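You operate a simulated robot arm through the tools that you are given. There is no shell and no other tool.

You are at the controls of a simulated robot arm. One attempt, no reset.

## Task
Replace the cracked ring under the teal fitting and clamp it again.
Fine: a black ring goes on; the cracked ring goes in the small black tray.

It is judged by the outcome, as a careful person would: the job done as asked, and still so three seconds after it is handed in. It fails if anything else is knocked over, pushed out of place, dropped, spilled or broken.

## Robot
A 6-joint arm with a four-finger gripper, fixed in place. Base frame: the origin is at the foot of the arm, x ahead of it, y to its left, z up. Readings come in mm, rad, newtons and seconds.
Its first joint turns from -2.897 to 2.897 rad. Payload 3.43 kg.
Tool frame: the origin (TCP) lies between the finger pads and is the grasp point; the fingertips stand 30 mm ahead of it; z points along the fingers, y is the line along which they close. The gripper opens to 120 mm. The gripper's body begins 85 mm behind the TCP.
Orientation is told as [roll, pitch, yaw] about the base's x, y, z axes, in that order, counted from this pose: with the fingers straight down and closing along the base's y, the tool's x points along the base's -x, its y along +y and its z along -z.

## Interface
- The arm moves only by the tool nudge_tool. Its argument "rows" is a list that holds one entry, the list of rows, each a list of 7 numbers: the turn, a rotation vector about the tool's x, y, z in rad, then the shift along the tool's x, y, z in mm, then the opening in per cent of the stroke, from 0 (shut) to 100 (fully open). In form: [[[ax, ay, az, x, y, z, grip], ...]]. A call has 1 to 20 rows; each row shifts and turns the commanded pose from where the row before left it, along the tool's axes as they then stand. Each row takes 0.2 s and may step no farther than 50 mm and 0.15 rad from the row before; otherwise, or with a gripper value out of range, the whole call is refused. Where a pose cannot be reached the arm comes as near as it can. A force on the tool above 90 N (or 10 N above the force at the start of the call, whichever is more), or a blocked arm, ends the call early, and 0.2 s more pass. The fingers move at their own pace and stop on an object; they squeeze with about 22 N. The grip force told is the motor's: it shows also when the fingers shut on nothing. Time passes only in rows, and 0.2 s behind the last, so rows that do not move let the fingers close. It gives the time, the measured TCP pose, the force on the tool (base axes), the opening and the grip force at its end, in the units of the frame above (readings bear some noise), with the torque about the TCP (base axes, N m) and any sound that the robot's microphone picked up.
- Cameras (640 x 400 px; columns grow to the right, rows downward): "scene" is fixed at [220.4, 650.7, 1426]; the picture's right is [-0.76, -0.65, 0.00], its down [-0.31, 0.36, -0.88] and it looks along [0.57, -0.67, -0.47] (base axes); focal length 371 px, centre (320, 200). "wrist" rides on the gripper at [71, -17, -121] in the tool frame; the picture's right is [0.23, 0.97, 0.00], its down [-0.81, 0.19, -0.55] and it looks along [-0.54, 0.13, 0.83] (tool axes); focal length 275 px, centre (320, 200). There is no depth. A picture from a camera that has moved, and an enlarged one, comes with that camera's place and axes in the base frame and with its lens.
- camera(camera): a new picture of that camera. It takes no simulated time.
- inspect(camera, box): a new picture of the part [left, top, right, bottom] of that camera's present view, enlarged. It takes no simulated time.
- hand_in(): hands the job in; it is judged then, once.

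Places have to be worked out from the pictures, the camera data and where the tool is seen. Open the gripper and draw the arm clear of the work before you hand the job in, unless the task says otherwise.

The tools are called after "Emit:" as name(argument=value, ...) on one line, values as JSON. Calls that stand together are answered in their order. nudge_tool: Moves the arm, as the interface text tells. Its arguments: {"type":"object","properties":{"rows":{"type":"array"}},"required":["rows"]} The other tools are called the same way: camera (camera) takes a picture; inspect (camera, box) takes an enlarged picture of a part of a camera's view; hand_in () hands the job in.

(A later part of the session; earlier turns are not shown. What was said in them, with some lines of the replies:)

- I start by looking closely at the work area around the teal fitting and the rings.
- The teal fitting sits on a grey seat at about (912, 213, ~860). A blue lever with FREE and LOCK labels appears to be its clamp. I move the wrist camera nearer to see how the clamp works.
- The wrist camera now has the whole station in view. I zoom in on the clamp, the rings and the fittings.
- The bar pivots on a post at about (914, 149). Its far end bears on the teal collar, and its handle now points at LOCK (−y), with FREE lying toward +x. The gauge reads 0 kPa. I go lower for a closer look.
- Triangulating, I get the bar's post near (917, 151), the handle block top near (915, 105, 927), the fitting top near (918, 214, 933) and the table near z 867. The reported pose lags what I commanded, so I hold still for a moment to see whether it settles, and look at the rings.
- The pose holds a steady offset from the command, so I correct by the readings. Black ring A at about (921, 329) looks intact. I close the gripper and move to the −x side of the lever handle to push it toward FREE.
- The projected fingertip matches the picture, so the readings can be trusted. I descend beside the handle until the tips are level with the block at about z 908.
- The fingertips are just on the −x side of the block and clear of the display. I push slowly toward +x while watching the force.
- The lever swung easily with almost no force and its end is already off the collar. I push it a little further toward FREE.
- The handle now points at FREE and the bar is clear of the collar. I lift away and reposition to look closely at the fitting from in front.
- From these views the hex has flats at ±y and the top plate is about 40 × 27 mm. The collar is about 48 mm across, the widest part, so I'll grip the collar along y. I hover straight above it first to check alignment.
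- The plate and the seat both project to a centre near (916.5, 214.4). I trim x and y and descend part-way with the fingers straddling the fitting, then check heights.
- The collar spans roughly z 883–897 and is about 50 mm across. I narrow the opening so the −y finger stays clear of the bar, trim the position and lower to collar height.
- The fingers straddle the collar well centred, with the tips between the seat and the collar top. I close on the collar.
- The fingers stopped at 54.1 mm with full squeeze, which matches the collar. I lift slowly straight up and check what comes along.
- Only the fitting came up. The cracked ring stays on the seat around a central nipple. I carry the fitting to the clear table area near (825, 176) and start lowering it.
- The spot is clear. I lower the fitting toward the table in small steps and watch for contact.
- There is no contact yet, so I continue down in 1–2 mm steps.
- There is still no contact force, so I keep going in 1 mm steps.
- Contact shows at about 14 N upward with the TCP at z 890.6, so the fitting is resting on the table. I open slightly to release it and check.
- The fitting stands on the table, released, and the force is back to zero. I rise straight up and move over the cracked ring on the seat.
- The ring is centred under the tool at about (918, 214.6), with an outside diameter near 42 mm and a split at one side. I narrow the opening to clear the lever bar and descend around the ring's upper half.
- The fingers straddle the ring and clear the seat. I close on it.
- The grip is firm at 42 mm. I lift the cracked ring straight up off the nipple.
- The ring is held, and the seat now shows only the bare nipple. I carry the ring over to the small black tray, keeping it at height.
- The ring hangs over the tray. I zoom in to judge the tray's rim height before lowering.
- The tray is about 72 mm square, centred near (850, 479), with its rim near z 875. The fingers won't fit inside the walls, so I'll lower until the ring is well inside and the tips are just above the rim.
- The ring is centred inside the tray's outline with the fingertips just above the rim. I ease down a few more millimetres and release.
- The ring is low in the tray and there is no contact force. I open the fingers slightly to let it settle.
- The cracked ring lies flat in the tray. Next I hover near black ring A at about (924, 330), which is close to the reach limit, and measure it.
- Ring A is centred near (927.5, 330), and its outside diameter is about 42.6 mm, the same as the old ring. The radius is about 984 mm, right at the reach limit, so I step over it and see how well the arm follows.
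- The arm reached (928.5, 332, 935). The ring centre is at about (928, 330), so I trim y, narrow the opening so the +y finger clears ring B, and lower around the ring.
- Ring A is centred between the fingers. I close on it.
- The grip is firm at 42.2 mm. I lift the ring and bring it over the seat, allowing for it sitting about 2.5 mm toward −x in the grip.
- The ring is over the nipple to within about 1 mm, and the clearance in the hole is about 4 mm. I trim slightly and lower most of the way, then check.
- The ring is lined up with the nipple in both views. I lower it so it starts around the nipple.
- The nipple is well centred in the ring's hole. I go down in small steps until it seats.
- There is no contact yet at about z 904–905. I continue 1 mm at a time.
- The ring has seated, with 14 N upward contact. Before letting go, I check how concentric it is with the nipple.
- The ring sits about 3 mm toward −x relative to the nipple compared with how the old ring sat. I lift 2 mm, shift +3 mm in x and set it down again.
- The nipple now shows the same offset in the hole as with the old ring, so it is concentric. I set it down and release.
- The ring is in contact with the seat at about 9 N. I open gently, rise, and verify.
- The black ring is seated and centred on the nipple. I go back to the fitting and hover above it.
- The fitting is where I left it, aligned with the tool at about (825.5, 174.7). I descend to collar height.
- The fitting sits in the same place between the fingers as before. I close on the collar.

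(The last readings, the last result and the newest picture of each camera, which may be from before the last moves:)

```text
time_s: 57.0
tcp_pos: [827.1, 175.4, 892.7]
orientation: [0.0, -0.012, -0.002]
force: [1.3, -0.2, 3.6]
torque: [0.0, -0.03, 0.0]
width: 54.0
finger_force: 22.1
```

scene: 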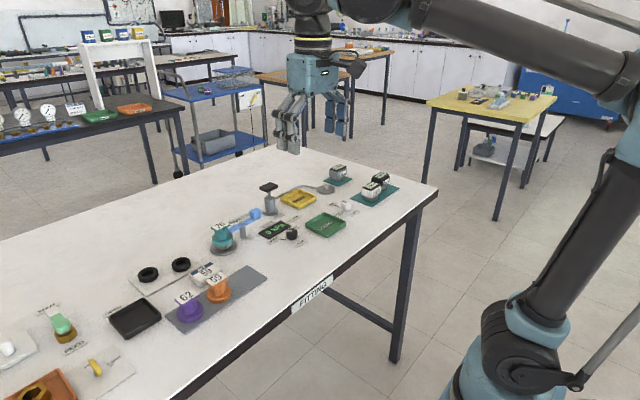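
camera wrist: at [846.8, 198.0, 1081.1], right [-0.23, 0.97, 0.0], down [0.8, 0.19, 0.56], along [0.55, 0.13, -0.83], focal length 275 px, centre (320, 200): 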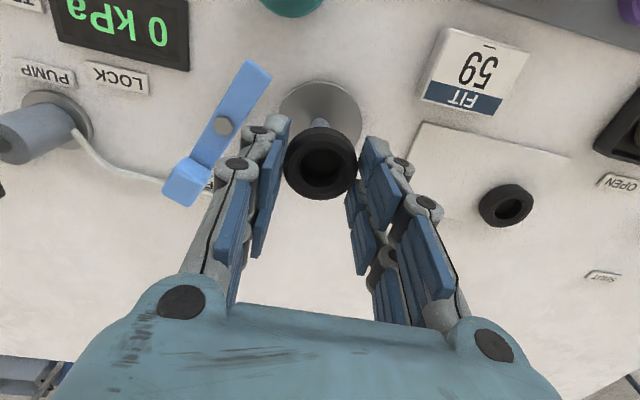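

The grip is firm at 54 mm. I lift clear and carry the fitting over the seat.

Emit:
nudge_tool(rows=[[[0, 0, 0, 0, 0, -5, 30], [0, 0, 0, 0, 0, -15, 30], [0, 0, 0, 0, 0, -28, 30], [0, 0, 0, 0, 0, -28, 30], [0, 0, 0, -23, 10, 0, 30], [0, 0, 0, -23, 10, 0, 30], [0, 0, 0, -23, 10, 0, 30], [0, 0, 0, -23, 10, 0, 30], [0, 0, 0, 0, 0, 0, 30], [0, 0, 0, 0, 0, 0, 30]]])

Emit:
inspect(camera="wrist", box=[220, 40, 420, 210])

Emit:
inspect(camera="scene", box=[180, 180, 280, 260])

```text
time_s: 59.2
tcp_pos: [917.6, 216.4, 970.4]
orientation: [0.001, -0.011, 0.0]
force: [0.2, -0.4, -1.5]
torque: [-0.03, 0.02, 0.01]
width: 54.1
finger_force: 22.3
```

```text
2.35 times, centred on (320, 125) of wrist
camera zoom: at [845.5, 198.4, 1089.4], right [-0.23, 0.97, 0.0], down [0.8, 0.19, 0.56], along [0.55, 0.13, -0.83], focal length 648 px, centre (320, 376)
```

zoom: 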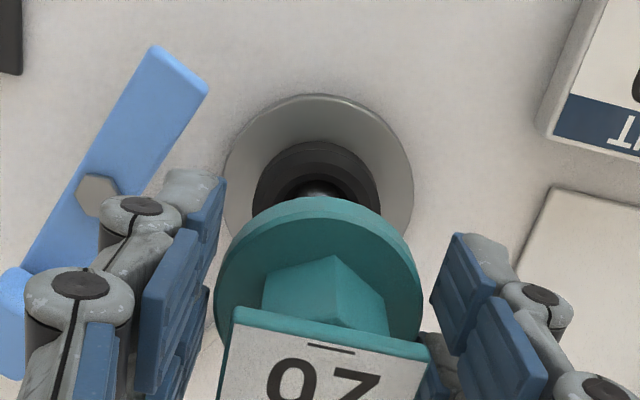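

```text
5.00 times, centred on (230, 220) of scene
camera zoom: at [220.4, 650.7, 1426.0], right [-0.76, -0.65, 0.0], down [-0.31, 0.36, -0.88], along [0.57, -0.67, -0.47], focal length 1854 px, centre (770, 100)
```

zoom: 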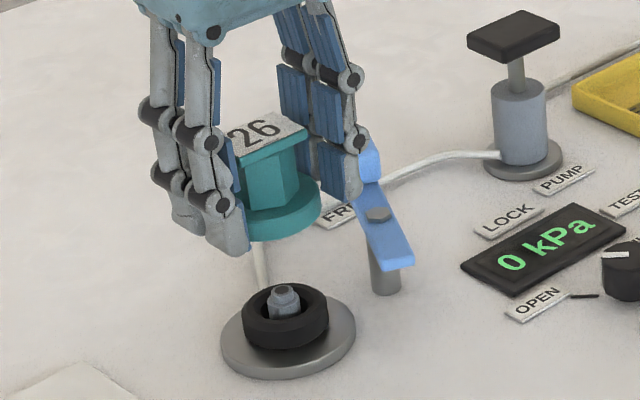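

The fitting's place relative to the camera matches its original seated pose to within 1 mm in y. I trim that and lower to just above the nipple.

Emit:
nudge_tool(rows=[[[0, 0, 0, 0.4, -0.9, 10, 30], [0, 0, 0, 0, 0, 14, 30], [0, 0, 0, 0, 0, 10, 30], [0, 0, 0, 0, 0, 4, 30], [0, 0, 0, 0, 0, 0, 30], [0, 0, 0, 0, 0, 0, 30]]])

Emit:
inspect(camera="wrist", box=[220, 40, 420, 210])

Emit:
inspect(camera="scene", box=[190, 200, 270, 260])

```text
time_s: 60.6
tcp_pos: [917.8, 212.9, 932.4]
orientation: [0.001, -0.011, 0.0]
force: [0.4, 0.2, -0.6]
torque: [0.0, 0.0, 0.03]
width: 54.2
finger_force: 22.1
```

```text
2.35 times, centred on (320, 125) of wrist
camera zoom: at [844.8, 196.6, 1051.0], right [-0.23, 0.97, 0.0], down [0.8, 0.19, 0.56], along [0.55, 0.13, -0.83], focal length 648 px, centre (320, 376)
```

zoom: 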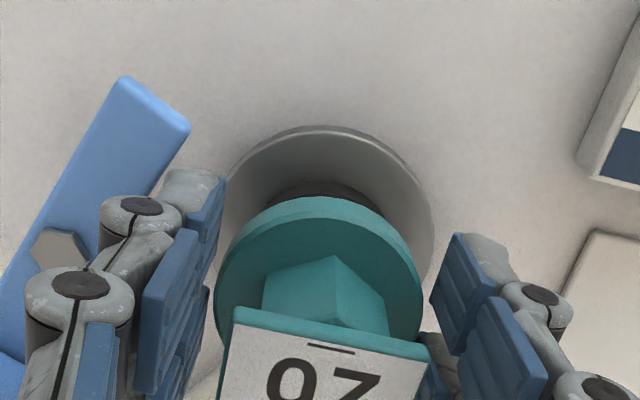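

```text
6.67 times, centred on (230, 230) of scene
camera zoom: at [220.4, 650.7, 1426.0], right [-0.76, -0.65, 0.0], down [-0.31, 0.36, -0.88], along [0.57, -0.67, -0.47], focal length 2472 px, centre (920, 0)
```

zoom: 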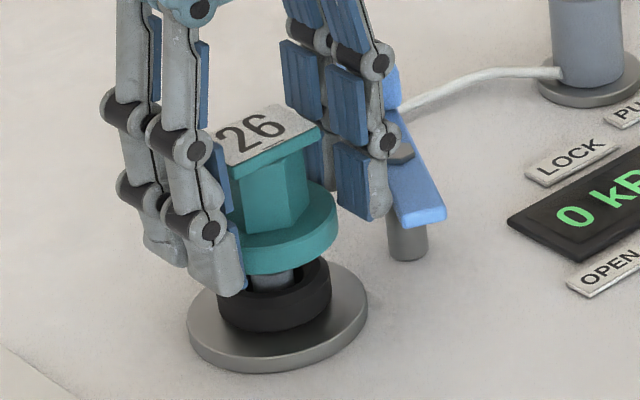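

The alignment is within about 1 mm. I nudge +0.7 mm in y and lower in small steps onto the nipple and ring, watching the force.

Emit:
nudge_tool(rows=[[[0, 0, 0, -0.4, 0.8, 2, 30], [0, 0, 0, 0, 0, 2, 30], [0, 0, 0, 0, 0, 2, 30], [0, 0, 0, 0, 0, 2, 30], [0, 0, 0, 0, 0, 0, 30]]])

Emit:
inspect(camera="scene", box=[190, 200, 270, 260])

```text
time_s: 61.8
tcp_pos: [918.1, 214.7, 923.6]
orientation: [0.0, -0.012, -0.001]
force: [0.7, 0.1, -1.0]
torque: [-0.02, 0.0, 0.0]
width: 54.3
finger_force: 22.3
```

```text
6.67 times, centred on (230, 230) of scene
camera zoom: at [220.4, 650.7, 1426.0], right [-0.76, -0.65, 0.0], down [-0.31, 0.36, -0.88], along [0.57, -0.67, -0.47], focal length 2472 px, centre (920, 0)
```

zoom: 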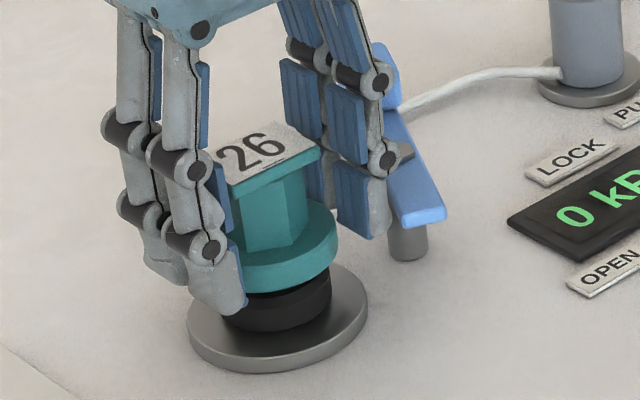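

It is going down freely. I continue in 1–2 mm steps until it seats on the ring.

Emit:
nudge_tool(rows=[[[0, 0, 0, 0, 0, 2, 30], [0, 0, 0, 0, 0, 1.5, 30], [0, 0, 0, 0, 0, 1, 30], [0, 0, 0, 0, 0, 0, 30]]])

Emit:
inspect(camera="scene", box=[190, 200, 270, 260])

```text
time_s: 62.8
tcp_pos: [917.2, 215.2, 918.4]
orientation: [0.001, -0.011, 0.001]
force: [-0.6, -0.3, -0.4]
torque: [0.02, -0.03, 0.0]
width: 54.2
finger_force: 22.3
```

```text
6.67 times, centred on (230, 230) of scene
camera zoom: at [220.4, 650.7, 1426.0], right [-0.76, -0.65, 0.0], down [-0.31, 0.36, -0.88], along [0.57, -0.67, -0.47], focal length 2472 px, centre (920, 0)
```

zoom: 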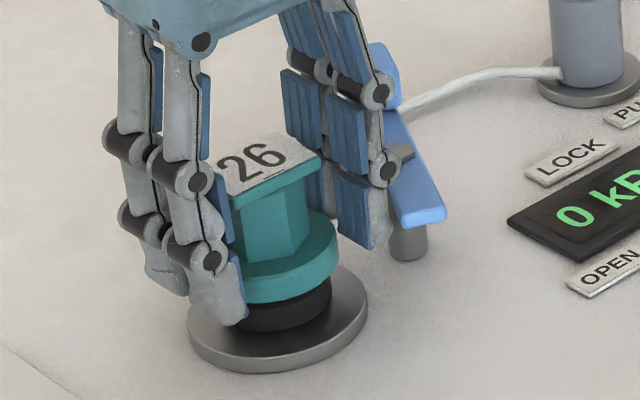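

Emit:
nudge_tool(rows=[[[0, 0, 0, 0, 0, 1, 30], [0, 0, 0, 0, 0, 1, 30], [0, 0, 0, 0, 0, 0, 30]]])

```text
time_s: 63.6
tcp_pos: [917.8, 214.6, 916.9]
orientation: [0.0, -0.009, -0.001]
force: [-0.1, 0.4, -0.9]
torque: [0.01, 0.01, 0.01]
width: 54.1
finger_force: 22.1
```

Emit:
nudge_tool(rows=[[[0, 0, 0, 0, 0, 1, 30], [0, 0, 0, 0, 0, 0, 30]]])

Emit:
inspect(camera="scene", box=[200, 220, 260, 260])

```text
time_s: 64.2
tcp_pos: [918.3, 214.5, 916.5]
orientation: [0.001, -0.013, -0.001]
force: [3.5, 0.4, 12.3]
torque: [0.0, -0.18, 0.01]
width: 54.6
finger_force: 22.3
```

```text
10.00 times, centred on (230, 240) of scene
camera zoom: at [220.4, 650.7, 1426.0], right [-0.76, -0.65, 0.0], down [-0.31, 0.36, -0.88], along [0.57, -0.67, -0.47], focal length 3708 px, centre (1220, -200)
```

zoom: 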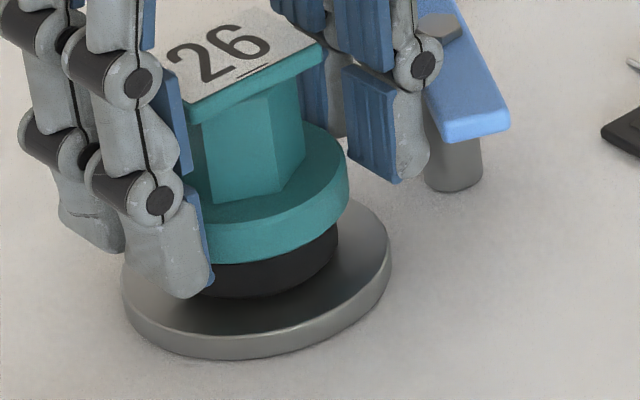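

The fitting is seated on the new ring at about 12 N. I open slightly to release and rise.

Emit:
nudge_tool(rows=[[[0, 0, 0, 0, 0, 0, 47], [0, 0, 0, 0, 0, 0, 48], [0, 0, 0, 0, 0, 0, 48], [0, 0, 0, 0, 0, -10, 48], [0, 0, 0, 0, 0, -25, 48], [0, 0, 0, 0, 0, -35, 48], [0, 0, 0, 0, 0, -10, 48], [0, 0, 0, 0, 0, 0, 48]]])

Emit:
inspect(camera="wrist", box=[220, 60, 420, 210])

Emit:
inspect(camera="scene", box=[190, 190, 280, 260])

```text
time_s: 66.0
tcp_pos: [916.4, 215.3, 996.4]
orientation: [0.001, -0.011, 0.001]
force: [-0.2, 0.0, 0.8]
torque: [0.01, 0.01, 0.05]
width: 57.6
finger_force: 0.0
```

```text
2.67 times, centred on (320, 135) of wrist
camera zoom: at [844.5, 197.8, 1115.2], right [-0.23, 0.97, 0.0], down [0.8, 0.19, 0.56], along [0.55, 0.13, -0.83], focal length 734 px, centre (320, 373)
```

zoom: 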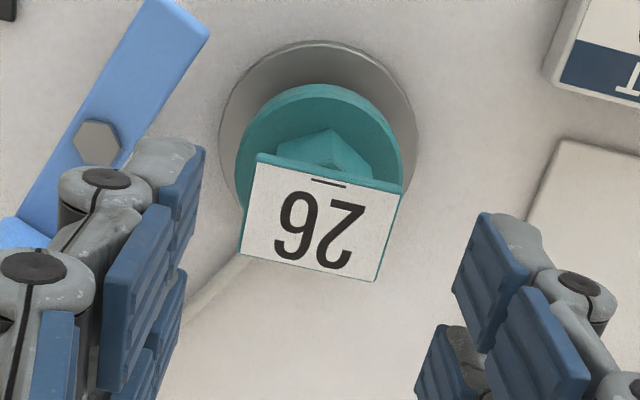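

```text
5.71 times, centred on (235, 225) of scene
camera zoom: at [220.4, 650.7, 1426.0], right [-0.76, -0.65, 0.0], down [-0.31, 0.36, -0.88], along [0.57, -0.67, -0.47], focal length 2119 px, centre (806, 57)
```

zoom: 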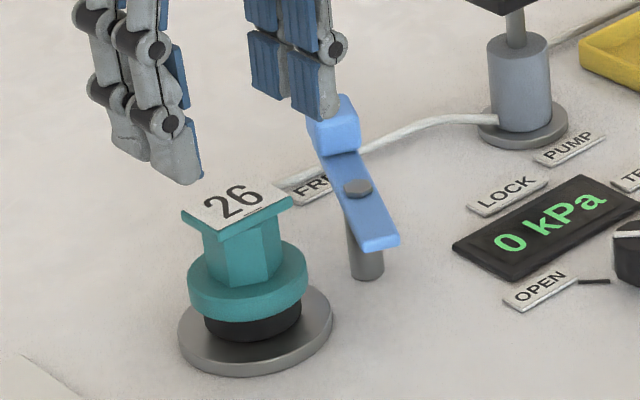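

The fitting is back, level and centred on the black ring. To re-clamp it, I close the fingers and come down on the far (+x, +y) side of the bar between post and handle, clear of the fitting.

Emit:
nudge_tool(rows=[[[0, 0, 0, 0, 0, -5, 0], [0, 0, 0, -12, -17, 0, 0], [0, 0, 0, -12, -17, 0, 0], [0, 0, 0, -11, -16.5, 0, 0], [0, 0, 0, 0, 0, 0, 0], [0, 0, 0, 0, 0, 0, 0]]])

Emit:
camera(camera="wrist")

Emit:
inspect(camera="scene", box=[190, 170, 300, 260])

```text
time_s: 67.4
tcp_pos: [951.8, 165.4, 1001.6]
orientation: [0.0, -0.01, 0.0]
force: [0.6, 0.7, -0.2]
torque: [0.02, 0.01, -0.01]
width: 0.1
finger_force: 22.3
```

```text
taken
camera wrist: at [879.6, 147.2, 1121.2], right [-0.23, 0.97, 0.0], down [0.8, 0.19, 0.56], along [0.55, 0.13, -0.83], focal length 275 px, centre (320, 200)
```

wrist: 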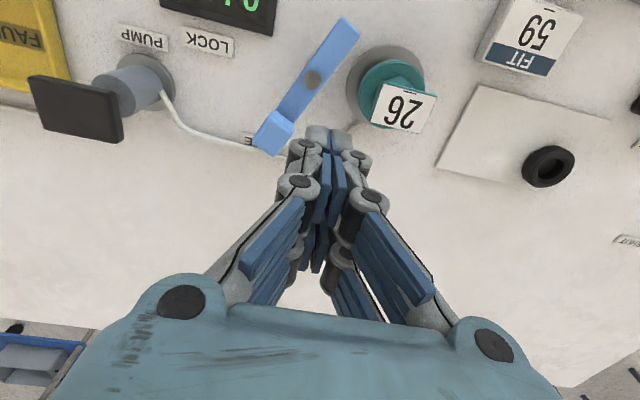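

```text
4.44 times, centred on (245, 215) of scene
camera zoom: at [220.4, 650.7, 1426.0], right [-0.76, -0.65, 0.0], down [-0.31, 0.36, -0.88], along [0.57, -0.67, -0.47], focal length 1648 px, centre (653, 133)
```

zoom: 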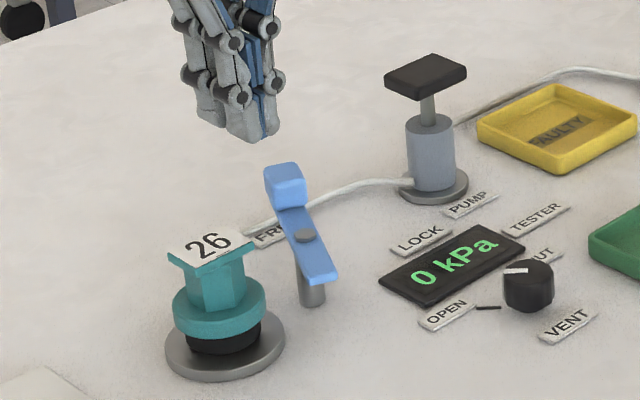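

The handle is at (958, 131), the post at (918.5, 151) and the bar end at (881, 168). The closed fingers are about 28 mm off the bar's axis, so I can descend beside it.

Emit:
nudge_tool(rows=[[[0, 0, 0, 0, 0, 25, 0], [0, 0, 0, 0, 0, 25, 0], [0, 0, 0, 0, 0, 20, 0], [0, 0, 0, 0, 0, 10, 0], [0, 0, 0, 0, 0, 0, 0], [0, 0, 0, 0, 0, 0, 0]]])

Emit:
inspect(camera="scene", box=[190, 170, 300, 260])

Emit:
inspect(camera="wrist", box=[200, 20, 440, 220])

```text
time_s: 68.4
tcp_pos: [943.5, 164.4, 939.0]
orientation: [0.001, -0.029, -0.001]
force: [2.3, 0.4, -1.2]
torque: [-0.03, 0.19, -0.02]
width: 0.1
finger_force: 21.8
stopped in row 4: the force on the tool passed its limit at 121 N (the readings are from after the stop); the commanded pose is now the measured one
```

```text
4.44 times, centred on (245, 215) of scene
camera zoom: at [220.4, 650.7, 1426.0], right [-0.76, -0.65, 0.0], down [-0.31, 0.36, -0.88], along [0.57, -0.67, -0.47], focal length 1648 px, centre (653, 133)
```

zoom: 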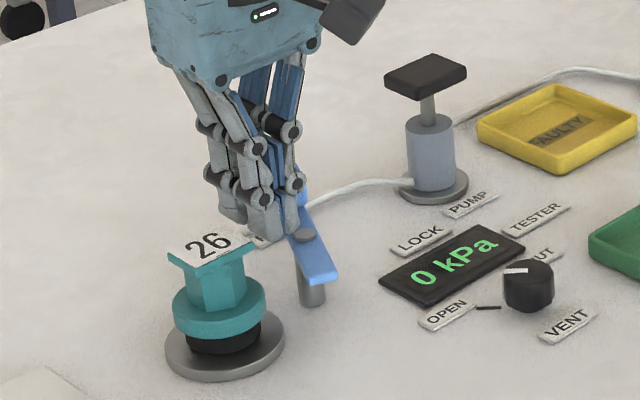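

```text
2.00 times, centred on (320, 120) of wrist
camera zoom: at [868.8, 147.4, 1057.6], right [-0.23, 0.97, -0.01], down [0.8, 0.19, 0.58], along [0.56, 0.13, -0.82], focal length 551 px, centre (320, 360)
```

zoom: 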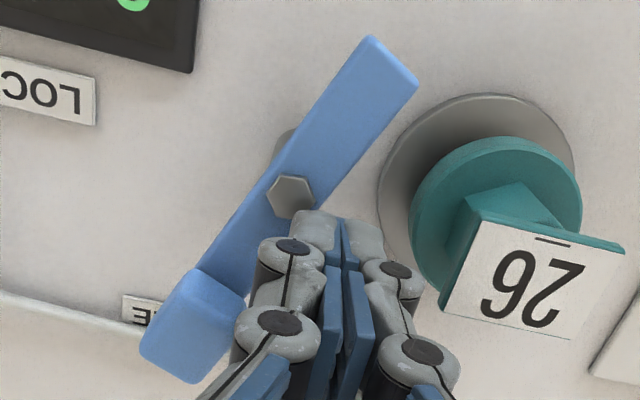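

The descent stopped on contact, so something under the fingers touched, although the lever and fitting look unmoved. I look closely before doing anything else.

Emit:
inspect(camera="scene", box=[225, 190, 285, 245])

Emit:
inspect(camera="wrist", box=[250, 100, 400, 210])

```text
7.27 times, centred on (255, 218) of scene
camera zoom: at [220.4, 650.7, 1426.0], right [-0.76, -0.65, 0.0], down [-0.31, 0.36, -0.88], along [0.57, -0.67, -0.47], focal length 2697 px, centre (793, 73)
```

zoom: 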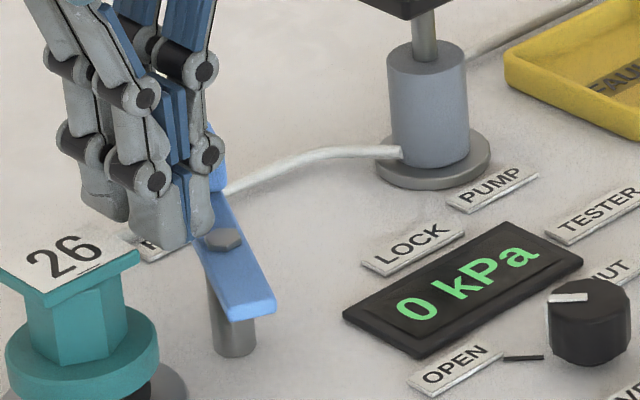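

```text
3.64 times, centred on (325, 155) of wrist
camera zoom: at [868.8, 147.4, 1057.6], right [-0.23, 0.97, -0.01], down [0.8, 0.19, 0.58], along [0.56, 0.13, -0.82], focal length 1001 px, centre (302, 364)
```

zoom: 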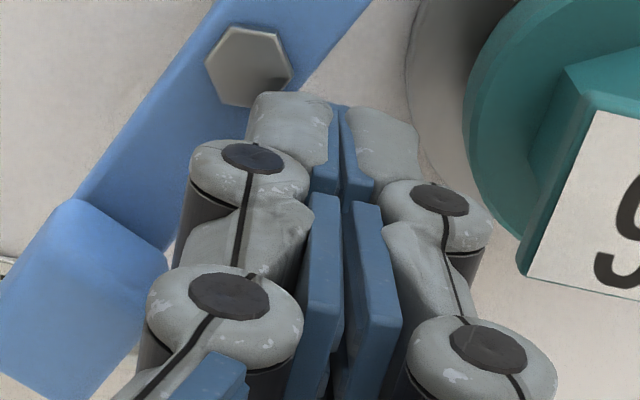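

The closed fingers are wider in x than I assumed and came down on the bar beside the bolt. Nothing moved. I rise and change method: straddle the handle block with the open gripper turned to match the lever, then swing it around its post.

Emit:
nudge_tool(rows=[[[0, 0, 0, 0, 0, -5, 0], [0, 0, 0, 0, 0, -15, 0], [0, 0, 0, 0, 0, -25, 0], [0, 0, 0, 0, 0, -25, 20], [0, 0, 0.08, -3, -5.5, 0, 42], [0, 0, 0.08, -3, -5.5, 0, 42], [0, 0, 0.08, -3, -5.5, 0, 42], [0, 0, 0.08, -3, -5.5, 0, 42], [0, 0, 0.08, -3, -5.5, 0, 42], [0, 0, 0.08, -1, -3, 0, 42], [0, 0, 0, 0, 0, 0, 42], [0, 0, 0, 0, 0, 0, 42]]])

Emit:
camera(camera="wrist")

Emit:
inspect(camera="scene", box=[190, 160, 300, 260])

```text
time_s: 71.0
tcp_pos: [951.1, 132.3, 1009.0]
orientation: [0.014, -0.023, -0.479]
force: [0.1, -0.2, 0.7]
torque: [-0.02, -0.01, 0.0]
width: 50.4
finger_force: 0.0
```

```text
taken
camera wrist: at [877.3, 149.5, 1128.1], right [0.25, 0.97, 0.01], down [0.79, -0.2, 0.58], along [0.56, -0.14, -0.82], focal length 275 px, centre (320, 200)
```

wrist: 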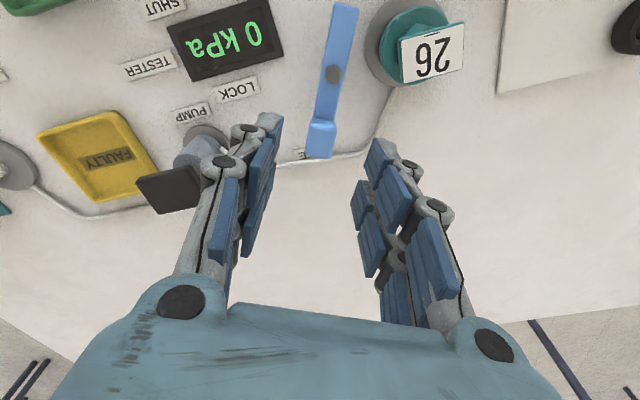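

```text
4.00 times, centred on (245, 210) of scene
camera zoom: at [220.4, 650.7, 1426.0], right [-0.76, -0.65, 0.0], down [-0.31, 0.36, -0.88], along [0.57, -0.67, -0.47], focal length 1483 px, centre (620, 160)
```

zoom: 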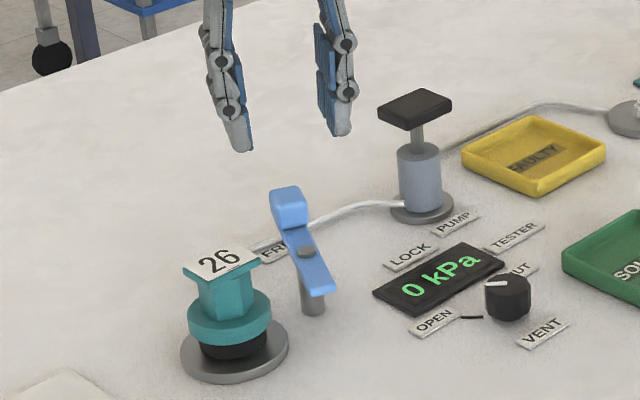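

The block is at (959.5, 129.5), the post at (919, 150), and the lever angle is about −27°, matching the tool yaw. I remove the small tilt, centre over the handle and descend so the fingers straddle the block with the tips above bar level.

Emit:
nudge_tool(rows=[[[0.018, 0.012, 0, -4.4, 1.7, 0, 42], [0, 0, 0, 0, 0, 0, 42], [0, 0, 0, 0, 0, 20, 42], [0, 0, 0, 0, 0, 20, 42], [0, 0, 0, 0, 0, 0, 42]]])

Emit:
camera(camera="wrist")

Emit:
inspect(camera="wrist", box=[220, 60, 420, 220])

Emit:
inspect(camera="scene", box=[200, 170, 290, 250])

```text
time_s: 72.2
tcp_pos: [956.6, 131.9, 970.5]
orientation: [-0.006, -0.013, -0.481]
force: [-0.3, 0.5, -0.2]
torque: [0.0, -0.04, 0.0]
width: 50.1
finger_force: 0.1
```

```text
taken
camera wrist: at [884.1, 150.1, 1089.5], right [0.25, 0.97, -0.01], down [0.8, -0.2, 0.56], along [0.54, -0.14, -0.83], focal length 275 px, centre (320, 200)
```

wrist: 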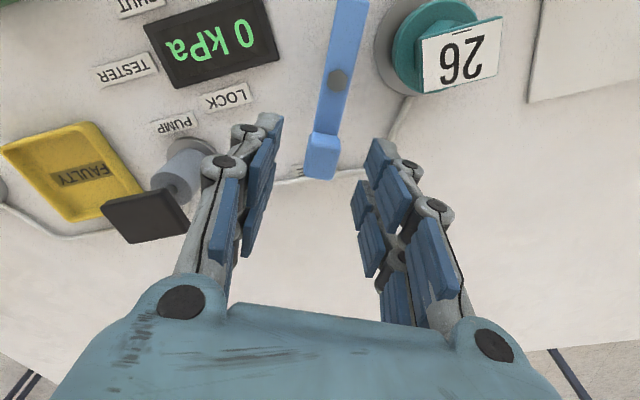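

```text
2.50 times, centred on (320, 140) of wrist
camera zoom: at [884.1, 150.1, 1089.5], right [0.25, 0.97, -0.01], down [0.8, -0.2, 0.56], along [0.54, -0.14, -0.83], focal length 688 px, centre (320, 350)
```

zoom: 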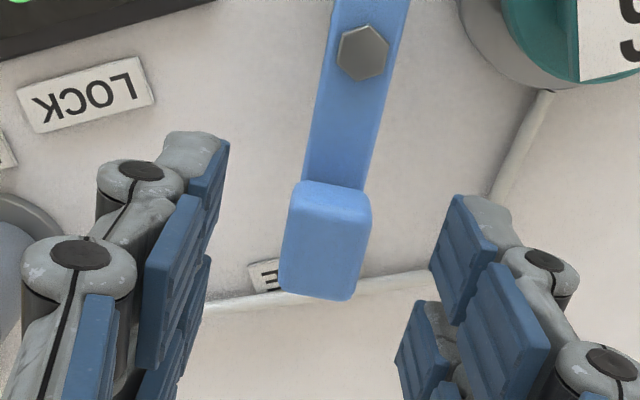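

```text
5.00 times, centred on (245, 210) of scene
camera zoom: at [220.4, 650.7, 1426.0], right [-0.76, -0.65, 0.0], down [-0.31, 0.36, -0.88], along [0.57, -0.67, -0.47], focal length 1854 px, centre (695, 150)
```

zoom: 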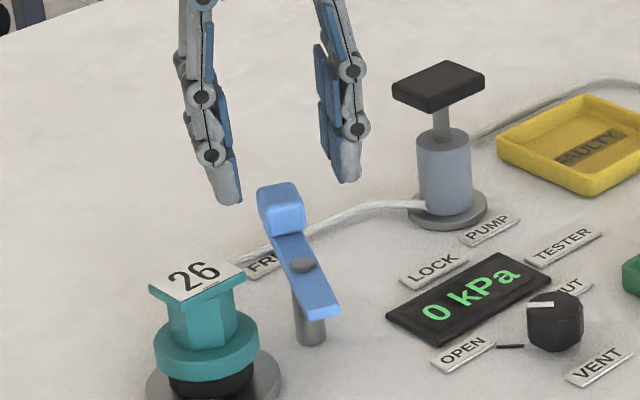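

The block lies centred between the open fingers. I lower the last 30 mm and then close the fingers loosely around it.

Emit:
nudge_tool(rows=[[[0, 0, 0, 0, 0, 15, 42], [0, 0, 0, 0, 0, 10, 42], [0, 0, 0, 0, 0, 6, 42], [0, 0, 0, 0, 0, 0, 30], [0, 0, 0, 0, 0, 0, 24], [0, 0, 0, 0, 0, 0, 24]]])

Emit:
inspect(camera="wrist", box=[220, 60, 420, 220])

Emit:
inspect(camera="scene", box=[200, 170, 290, 250])

```text
time_s: 73.6
tcp_pos: [956.5, 130.8, 939.4]
orientation: [-0.006, -0.012, -0.48]
force: [0.0, -0.4, 0.6]
torque: [-0.01, 0.03, 0.02]
width: 28.5
finger_force: 0.1
```

```text
2.50 times, centred on (320, 140) of wrist
camera zoom: at [884.5, 149.7, 1058.7], right [0.25, 0.97, -0.01], down [0.8, -0.2, 0.56], along [0.54, -0.14, -0.83], focal length 688 px, centre (320, 350)
```

zoom: 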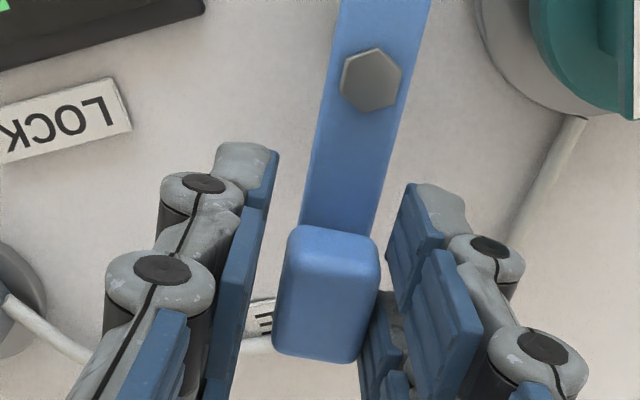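

```text
5.00 times, centred on (245, 210) of scene
camera zoom: at [220.4, 650.7, 1426.0], right [-0.76, -0.65, 0.0], down [-0.31, 0.36, -0.88], along [0.57, -0.67, -0.47], focal length 1854 px, centre (695, 150)
```

zoom: 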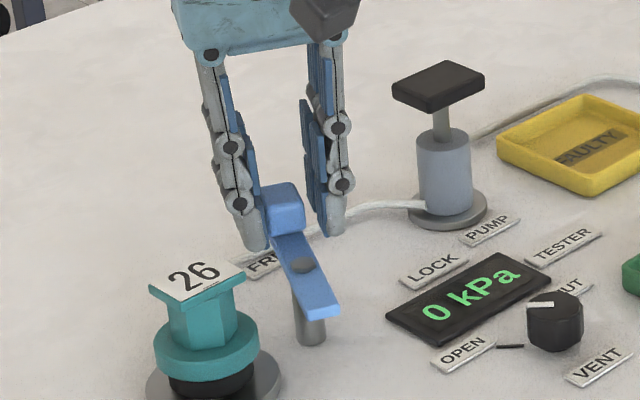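

The fingers cage the block at 28.5 mm with no load. I swing the handle toward LOCK on a 42 mm arc about the post, turning the tool with it, and do most of the travel first.

Emit:
nudge_tool(rows=[[[0, 0, 0.1, 0.21, -4.2, 0, 24], [0, 0, 0.1, 0.21, -4.2, 0, 24], [0, 0, 0.1, 0.21, -4.2, 0, 24], [0, 0, 0.1, 0.21, -4.2, 0, 24], [0, 0, 0.1, 0.21, -4.2, 0, 24], [0, 0, 0.1, 0.21, -4.2, 0, 24], [0, 0, 0, 0, 0, 0, 24]]])

Emit:
inspect(camera="scene", box=[195, 180, 295, 255])

Emit:
inspect(camera="wrist", box=[220, 20, 460, 220])

```text
time_s: 75.2
tcp_pos: [939.6, 113.4, 940.0]
orientation: [0.003, -0.012, -1.079]
force: [0.7, 0.6, 0.2]
torque: [0.04, -0.02, 0.02]
width: 29.2
finger_force: 0.6
```

```text
5.33 times, centred on (245, 218) of scene
camera zoom: at [220.4, 650.7, 1426.0], right [-0.76, -0.65, 0.0], down [-0.31, 0.36, -0.88], along [0.57, -0.67, -0.47], focal length 1978 px, centre (720, 107)
```

zoom: 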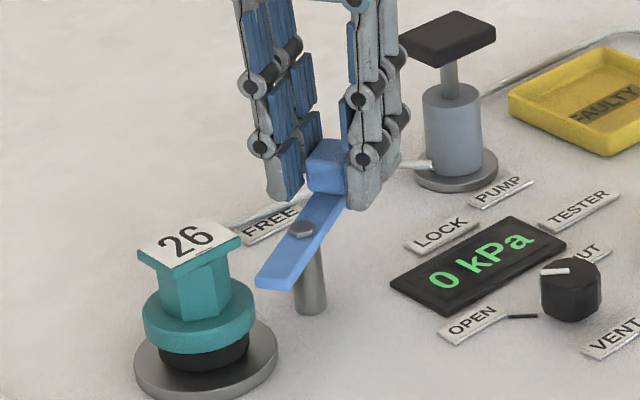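

```text
2.00 times, centred on (340, 120) of wrist
camera zoom: at [889.8, 169.0, 1058.2], right [0.75, 0.66, 0.0], down [0.55, -0.62, 0.56], along [0.37, -0.42, -0.83], focal length 551 px, centre (280, 360)
```

zoom: 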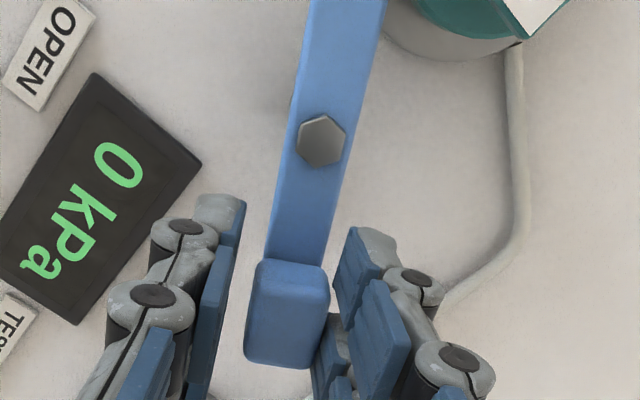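

The lever follows the arc smoothly at about −62°. I continue in smaller steps as the bar end approaches the collar, watching the force.

Emit:
nudge_tool(rows=[[[0, 0, 0.08, 0.13, -3.36, 0, 24], [0, 0, 0.08, 0.13, -3.36, 0, 24], [0, 0, 0.08, 0.13, -3.36, 0, 24], [0, 0, 0, 0, 0, 0, 24]]])

Emit:
inspect(camera="scene", box=[195, 195, 295, 262])

Emit:
inspect(camera="wrist", box=[220, 20, 460, 220])

```text
time_s: 76.2
tcp_pos: [929.8, 109.1, 939.4]
orientation: [0.008, -0.013, -1.321]
force: [-0.1, -1.0, 0.2]
torque: [0.0, 0.0, 0.0]
width: 28.8
finger_force: 0.4
```

```text
5.97 times, centred on (245, 228) of scene
camera zoom: at [220.4, 650.7, 1426.0], right [-0.76, -0.65, 0.0], down [-0.31, 0.36, -0.88], along [0.57, -0.67, -0.47], focal length 2214 px, centre (768, 30)
```

zoom: 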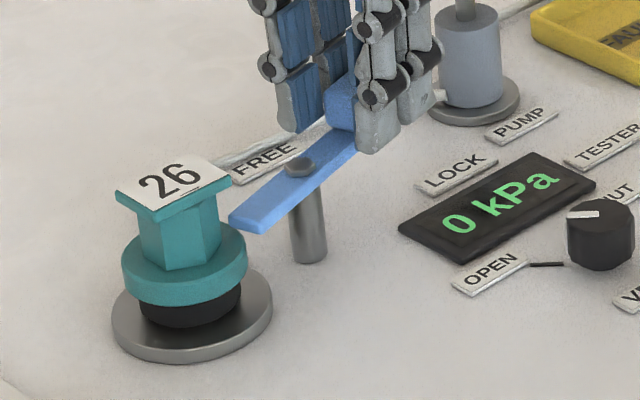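

```text
2.00 times, centred on (340, 120) of wrist
camera zoom: at [894.7, 175.1, 1058.3], right [0.89, 0.46, 0.0], down [0.38, -0.73, 0.56], along [0.26, -0.5, -0.83], focal length 551 px, centre (280, 360)
```

zoom: 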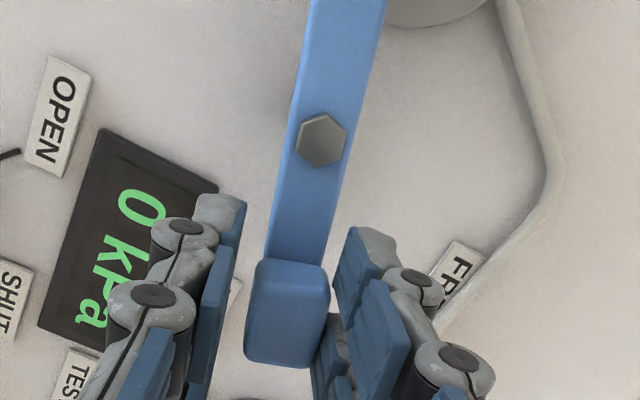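

The lever is at about −76°, and the bar end is approaching the original contact place. I continue the arc.

Emit:
nudge_tool(rows=[[[0, 0, 0.07, 0.1, -2.94, 0, 24], [0, 0, 0.07, 0.1, -2.94, 0, 24], [0, 0, 0.07, 0.1, -2.94, 0, 24], [0, 0, 0, 0, 0, 0, 24]]])

Emit:
inspect(camera="scene", box=[195, 195, 295, 262])

Emit:
inspect(camera="wrist", box=[220, 20, 460, 220])

```text
time_s: 77.2
tcp_pos: [921.1, 109.5, 938.8]
orientation: [0.007, -0.011, -1.53]
force: [0.4, -0.2, 0.4]
torque: [0.0, 0.04, 0.02]
width: 28.9
finger_force: 0.1
```

```text
5.97 times, centred on (245, 228) of scene
camera zoom: at [220.4, 650.7, 1426.0], right [-0.76, -0.65, 0.0], down [-0.31, 0.36, -0.88], along [0.57, -0.67, -0.47], focal length 2214 px, centre (768, 30)
```

zoom: 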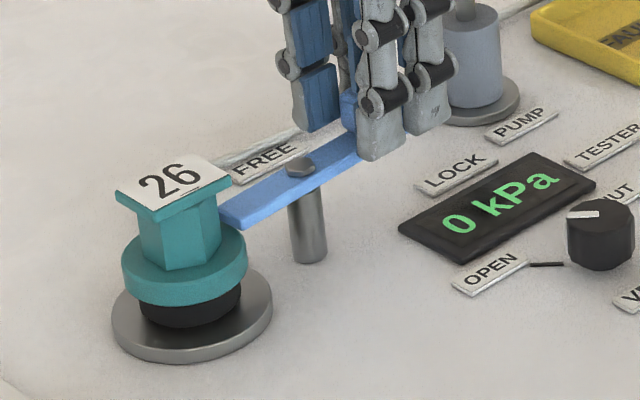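

```text
2.00 times, centred on (340, 120) of wrist
camera zoom: at [900.4, 179.4, 1058.3], right [0.96, 0.27, 0.01], down [0.22, -0.8, 0.56], along [0.16, -0.54, -0.83], focal length 551 px, centre (280, 360)
```

zoom: 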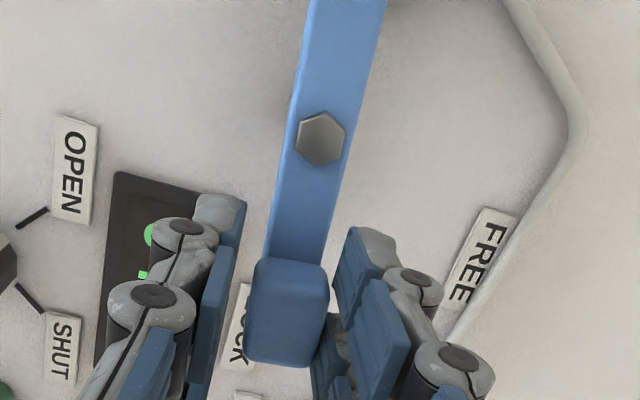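

The bar end looks back at its original place over the collar, and the lever angle is about −86°. I push on in small increments to feel for the LOCK stop.

Emit:
nudge_tool(rows=[[[0, 0, 0.03, 0.02, -1.26, 0, 24], [0, 0, 0.03, 0.02, -1.26, 0, 24], [0, 0, 0, 0, 0, 0, 24]]])

Emit:
inspect(camera="scene", box=[195, 195, 295, 262])

Emit:
inspect(camera="wrist", box=[220, 20, 460, 220])

```text
time_s: 78.0
tcp_pos: [917.0, 109.0, 938.5]
orientation: [0.009, -0.012, -1.591]
force: [-0.6, -0.1, 0.1]
torque: [-0.01, -0.05, 0.01]
width: 28.6
finger_force: 0.0
```

```text
5.97 times, centred on (245, 228) of scene
camera zoom: at [220.4, 650.7, 1426.0], right [-0.76, -0.65, 0.0], down [-0.31, 0.36, -0.88], along [0.57, -0.67, -0.47], focal length 2214 px, centre (768, 30)
```

zoom: 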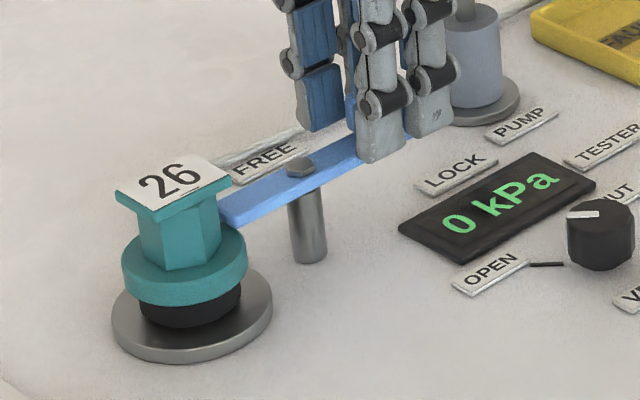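

```text
2.00 times, centred on (340, 120) of wrist
camera zoom: at [902.2, 180.7, 1058.5], right [0.98, 0.21, 0.01], down [0.17, -0.81, 0.56], along [0.12, -0.55, -0.83], focal length 551 px, centre (280, 360)
```

zoom: 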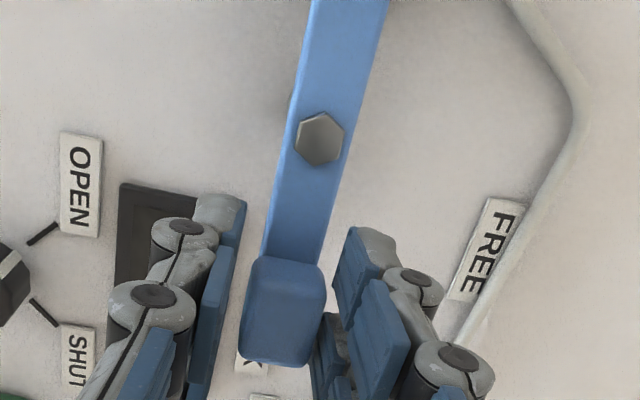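

The lever now points straight at LOCK at about −90°, with the bar end over the collar, and it moved slightly ahead of the finger with no load. I open, rise clear and compare it with the original picture.

Emit:
nudge_tool(rows=[[[0, 0, 0, 0, 0, 0, 34], [0, 0, 0, 0, 0, 0, 40], [0, 0, 0, 0, 0, -10, 40], [0, 0, 0, 0, 0, -25, 40], [0, 0, 0, 0, 0, -40, 40], [0, 0, 0, 0, 0, -40, 40], [0, 0, 0, 0, 0, 0, 40]]])

Emit:
inspect(camera="scene", box=[195, 195, 295, 262])

Emit:
inspect(camera="wrist", box=[220, 0, 460, 200])

```text
time_s: 79.6
tcp_pos: [918.2, 110.2, 1054.5]
orientation: [0.009, -0.01, -1.59]
force: [0.9, 0.2, 0.4]
torque: [-0.05, 0.02, -0.02]
width: 48.1
finger_force: 0.0
```

```text
5.97 times, centred on (245, 228) of scene
camera zoom: at [220.4, 650.7, 1426.0], right [-0.76, -0.65, 0.0], down [-0.31, 0.36, -0.88], along [0.57, -0.67, -0.47], focal length 2214 px, centre (768, 30)
```

zoom: 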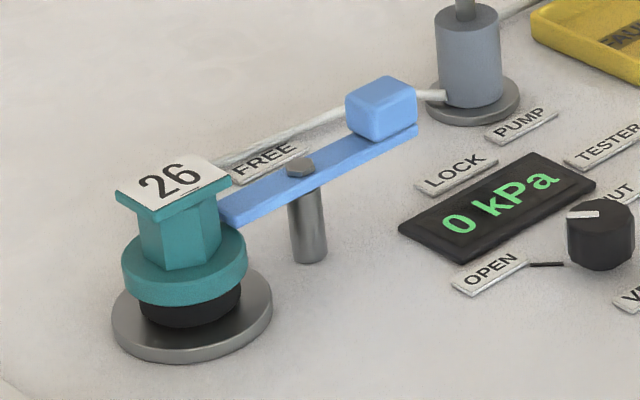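

```text
2.00 times, centred on (340, 100) of wrist
camera zoom: at [901.9, 181.2, 1174.7], right [0.98, 0.21, 0.01], down [0.17, -0.81, 0.56], along [0.12, -0.55, -0.83], focal length 551 px, centre (280, 400)
```

zoom: 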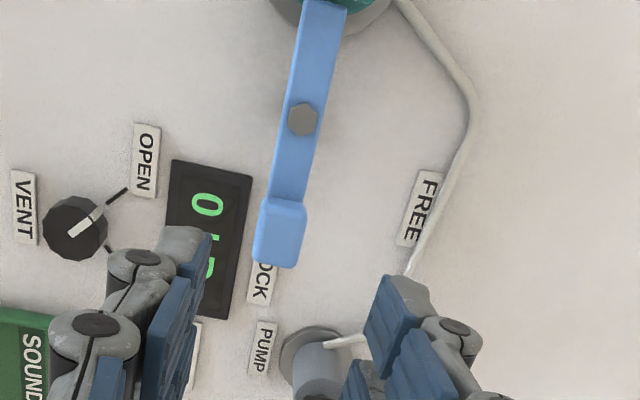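

The clamp, fitting and bar now match the original picture exactly, except that a black ring sits under the collar. I draw the arm up and back, with the gripper open.

Emit:
nudge_tool(rows=[[[0, 0, 0, 0, 0, -40, 60], [0, 0, 0, -10, -38, -25, 60], [0, 0, 0, -10, -38, -25, 60], [0, 0, 0, -10, -38, -25, 60], [0, 0, 0, -10, -38, -10, 60], [0, 0, 0, -10, -38, 0, 60], [0, 0, 0, -10, -38, 0, 60], [0, 0, 0, 0, 0, 0, 60], [0, 0, 0, 0, 0, 0, 60]]])

Emit:
camera(camera="scene")

Emit:
inspect(camera="scene", box=[180, 160, 400, 300])

Emit:
inspect(camera="scene", box=[90, 240, 290, 365])

Emit:
inspect(camera="scene", box=[200, 215, 260, 260])

```text
time_s: 81.6
tcp_pos: [687.8, 54.9, 1176.9]
orientation: [0.009, -0.011, -1.59]
force: [0.3, -0.7, 0.4]
torque: [0.01, 0.04, 0.01]
width: 72.1
finger_force: 0.0
```

```text
taken
```

scene: 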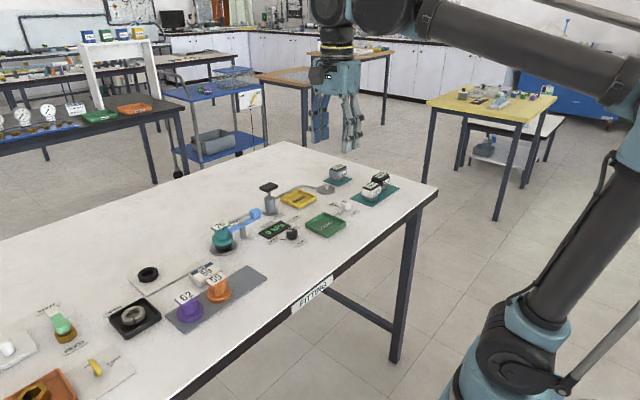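

```text
2.86 times, centred on (290, 230) of scene
camera zoom: at [220.4, 650.7, 1426.0], right [-0.76, -0.65, 0.0], down [-0.31, 0.36, -0.88], along [0.57, -0.67, -0.47], focal length 1059 px, centre (406, 114)
```

zoom: 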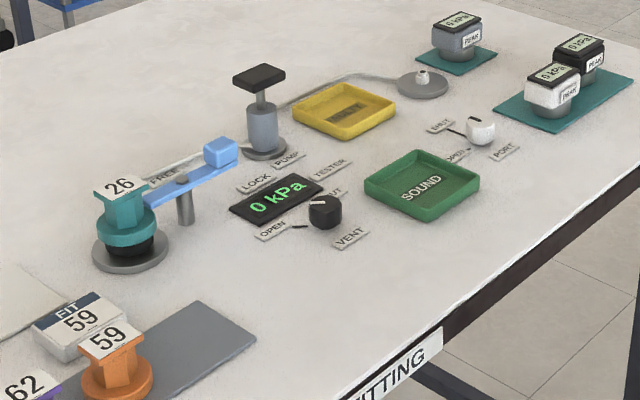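

```text
3.20 times, centred on (190, 302) of scene
camera zoom: at [220.4, 650.7, 1426.0], right [-0.76, -0.65, 0.0], down [-0.31, 0.36, -0.88], along [0.57, -0.67, -0.47], focal length 1186 px, centre (736, -128)
```

zoom: 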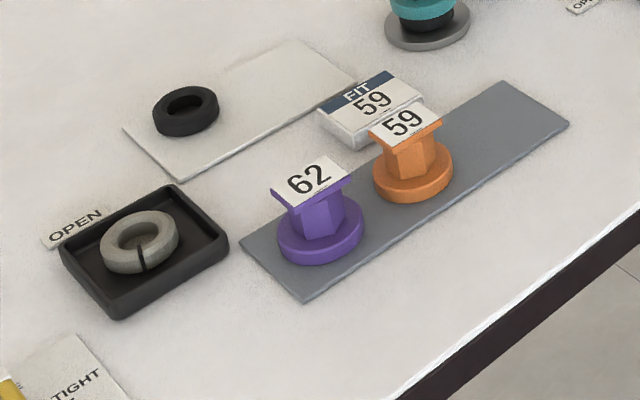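

```text
8.89 times, centred on (230, 238) of scene
camera zoom: at [220.4, 650.7, 1426.0], right [-0.76, -0.65, 0.0], down [-0.31, 0.36, -0.88], along [0.57, -0.67, -0.47], focal length 3296 px, centre (1120, -133)
```

zoom: 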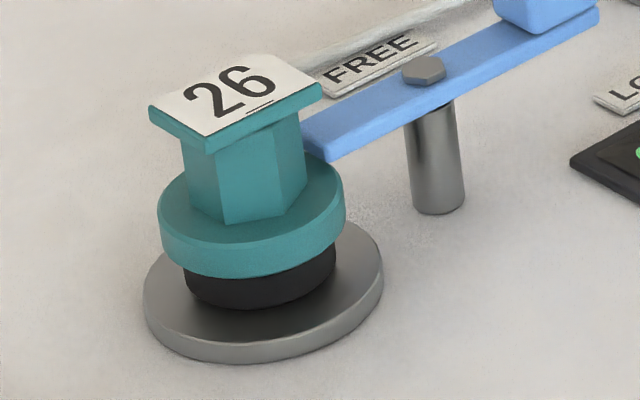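

Every check holds:
- The black ring is under the teal fitting, which sits level with the bar locked over its collar.
- The cracked ring lies in the small black tray.
- Nothing else has moved, and the arm is clear with the gripper open.

I hand the job in.

Emit:
hand_in()

```text
The job is handed in.
```

The cracked ring is replaced and the teal fitting is clamped again; I've handed the job in.

- **New ring:** one of the two black rings is on the seat, centred on the nipple, and the teal fitting sits level on top of it.
- **Clamp:** the lever is back at LOCK with its bar over the fitting's collar. It matches the starting picture.
- **Cracked ring:** it lies flat in the small black tray. I let it go from about 10 mm above the tray floor, because the fingers would not fit inside the tray walls.
- **Contact:** while going to re-lock the clamp, I brought the closed fingers down onto the lever bar. The arm stopped itself at 121 N. I saw no movement or damage afterwards, and the lever then turned freely.

In the final pictures nothing else on the bench had moved. The arm is clear with the gripper open.
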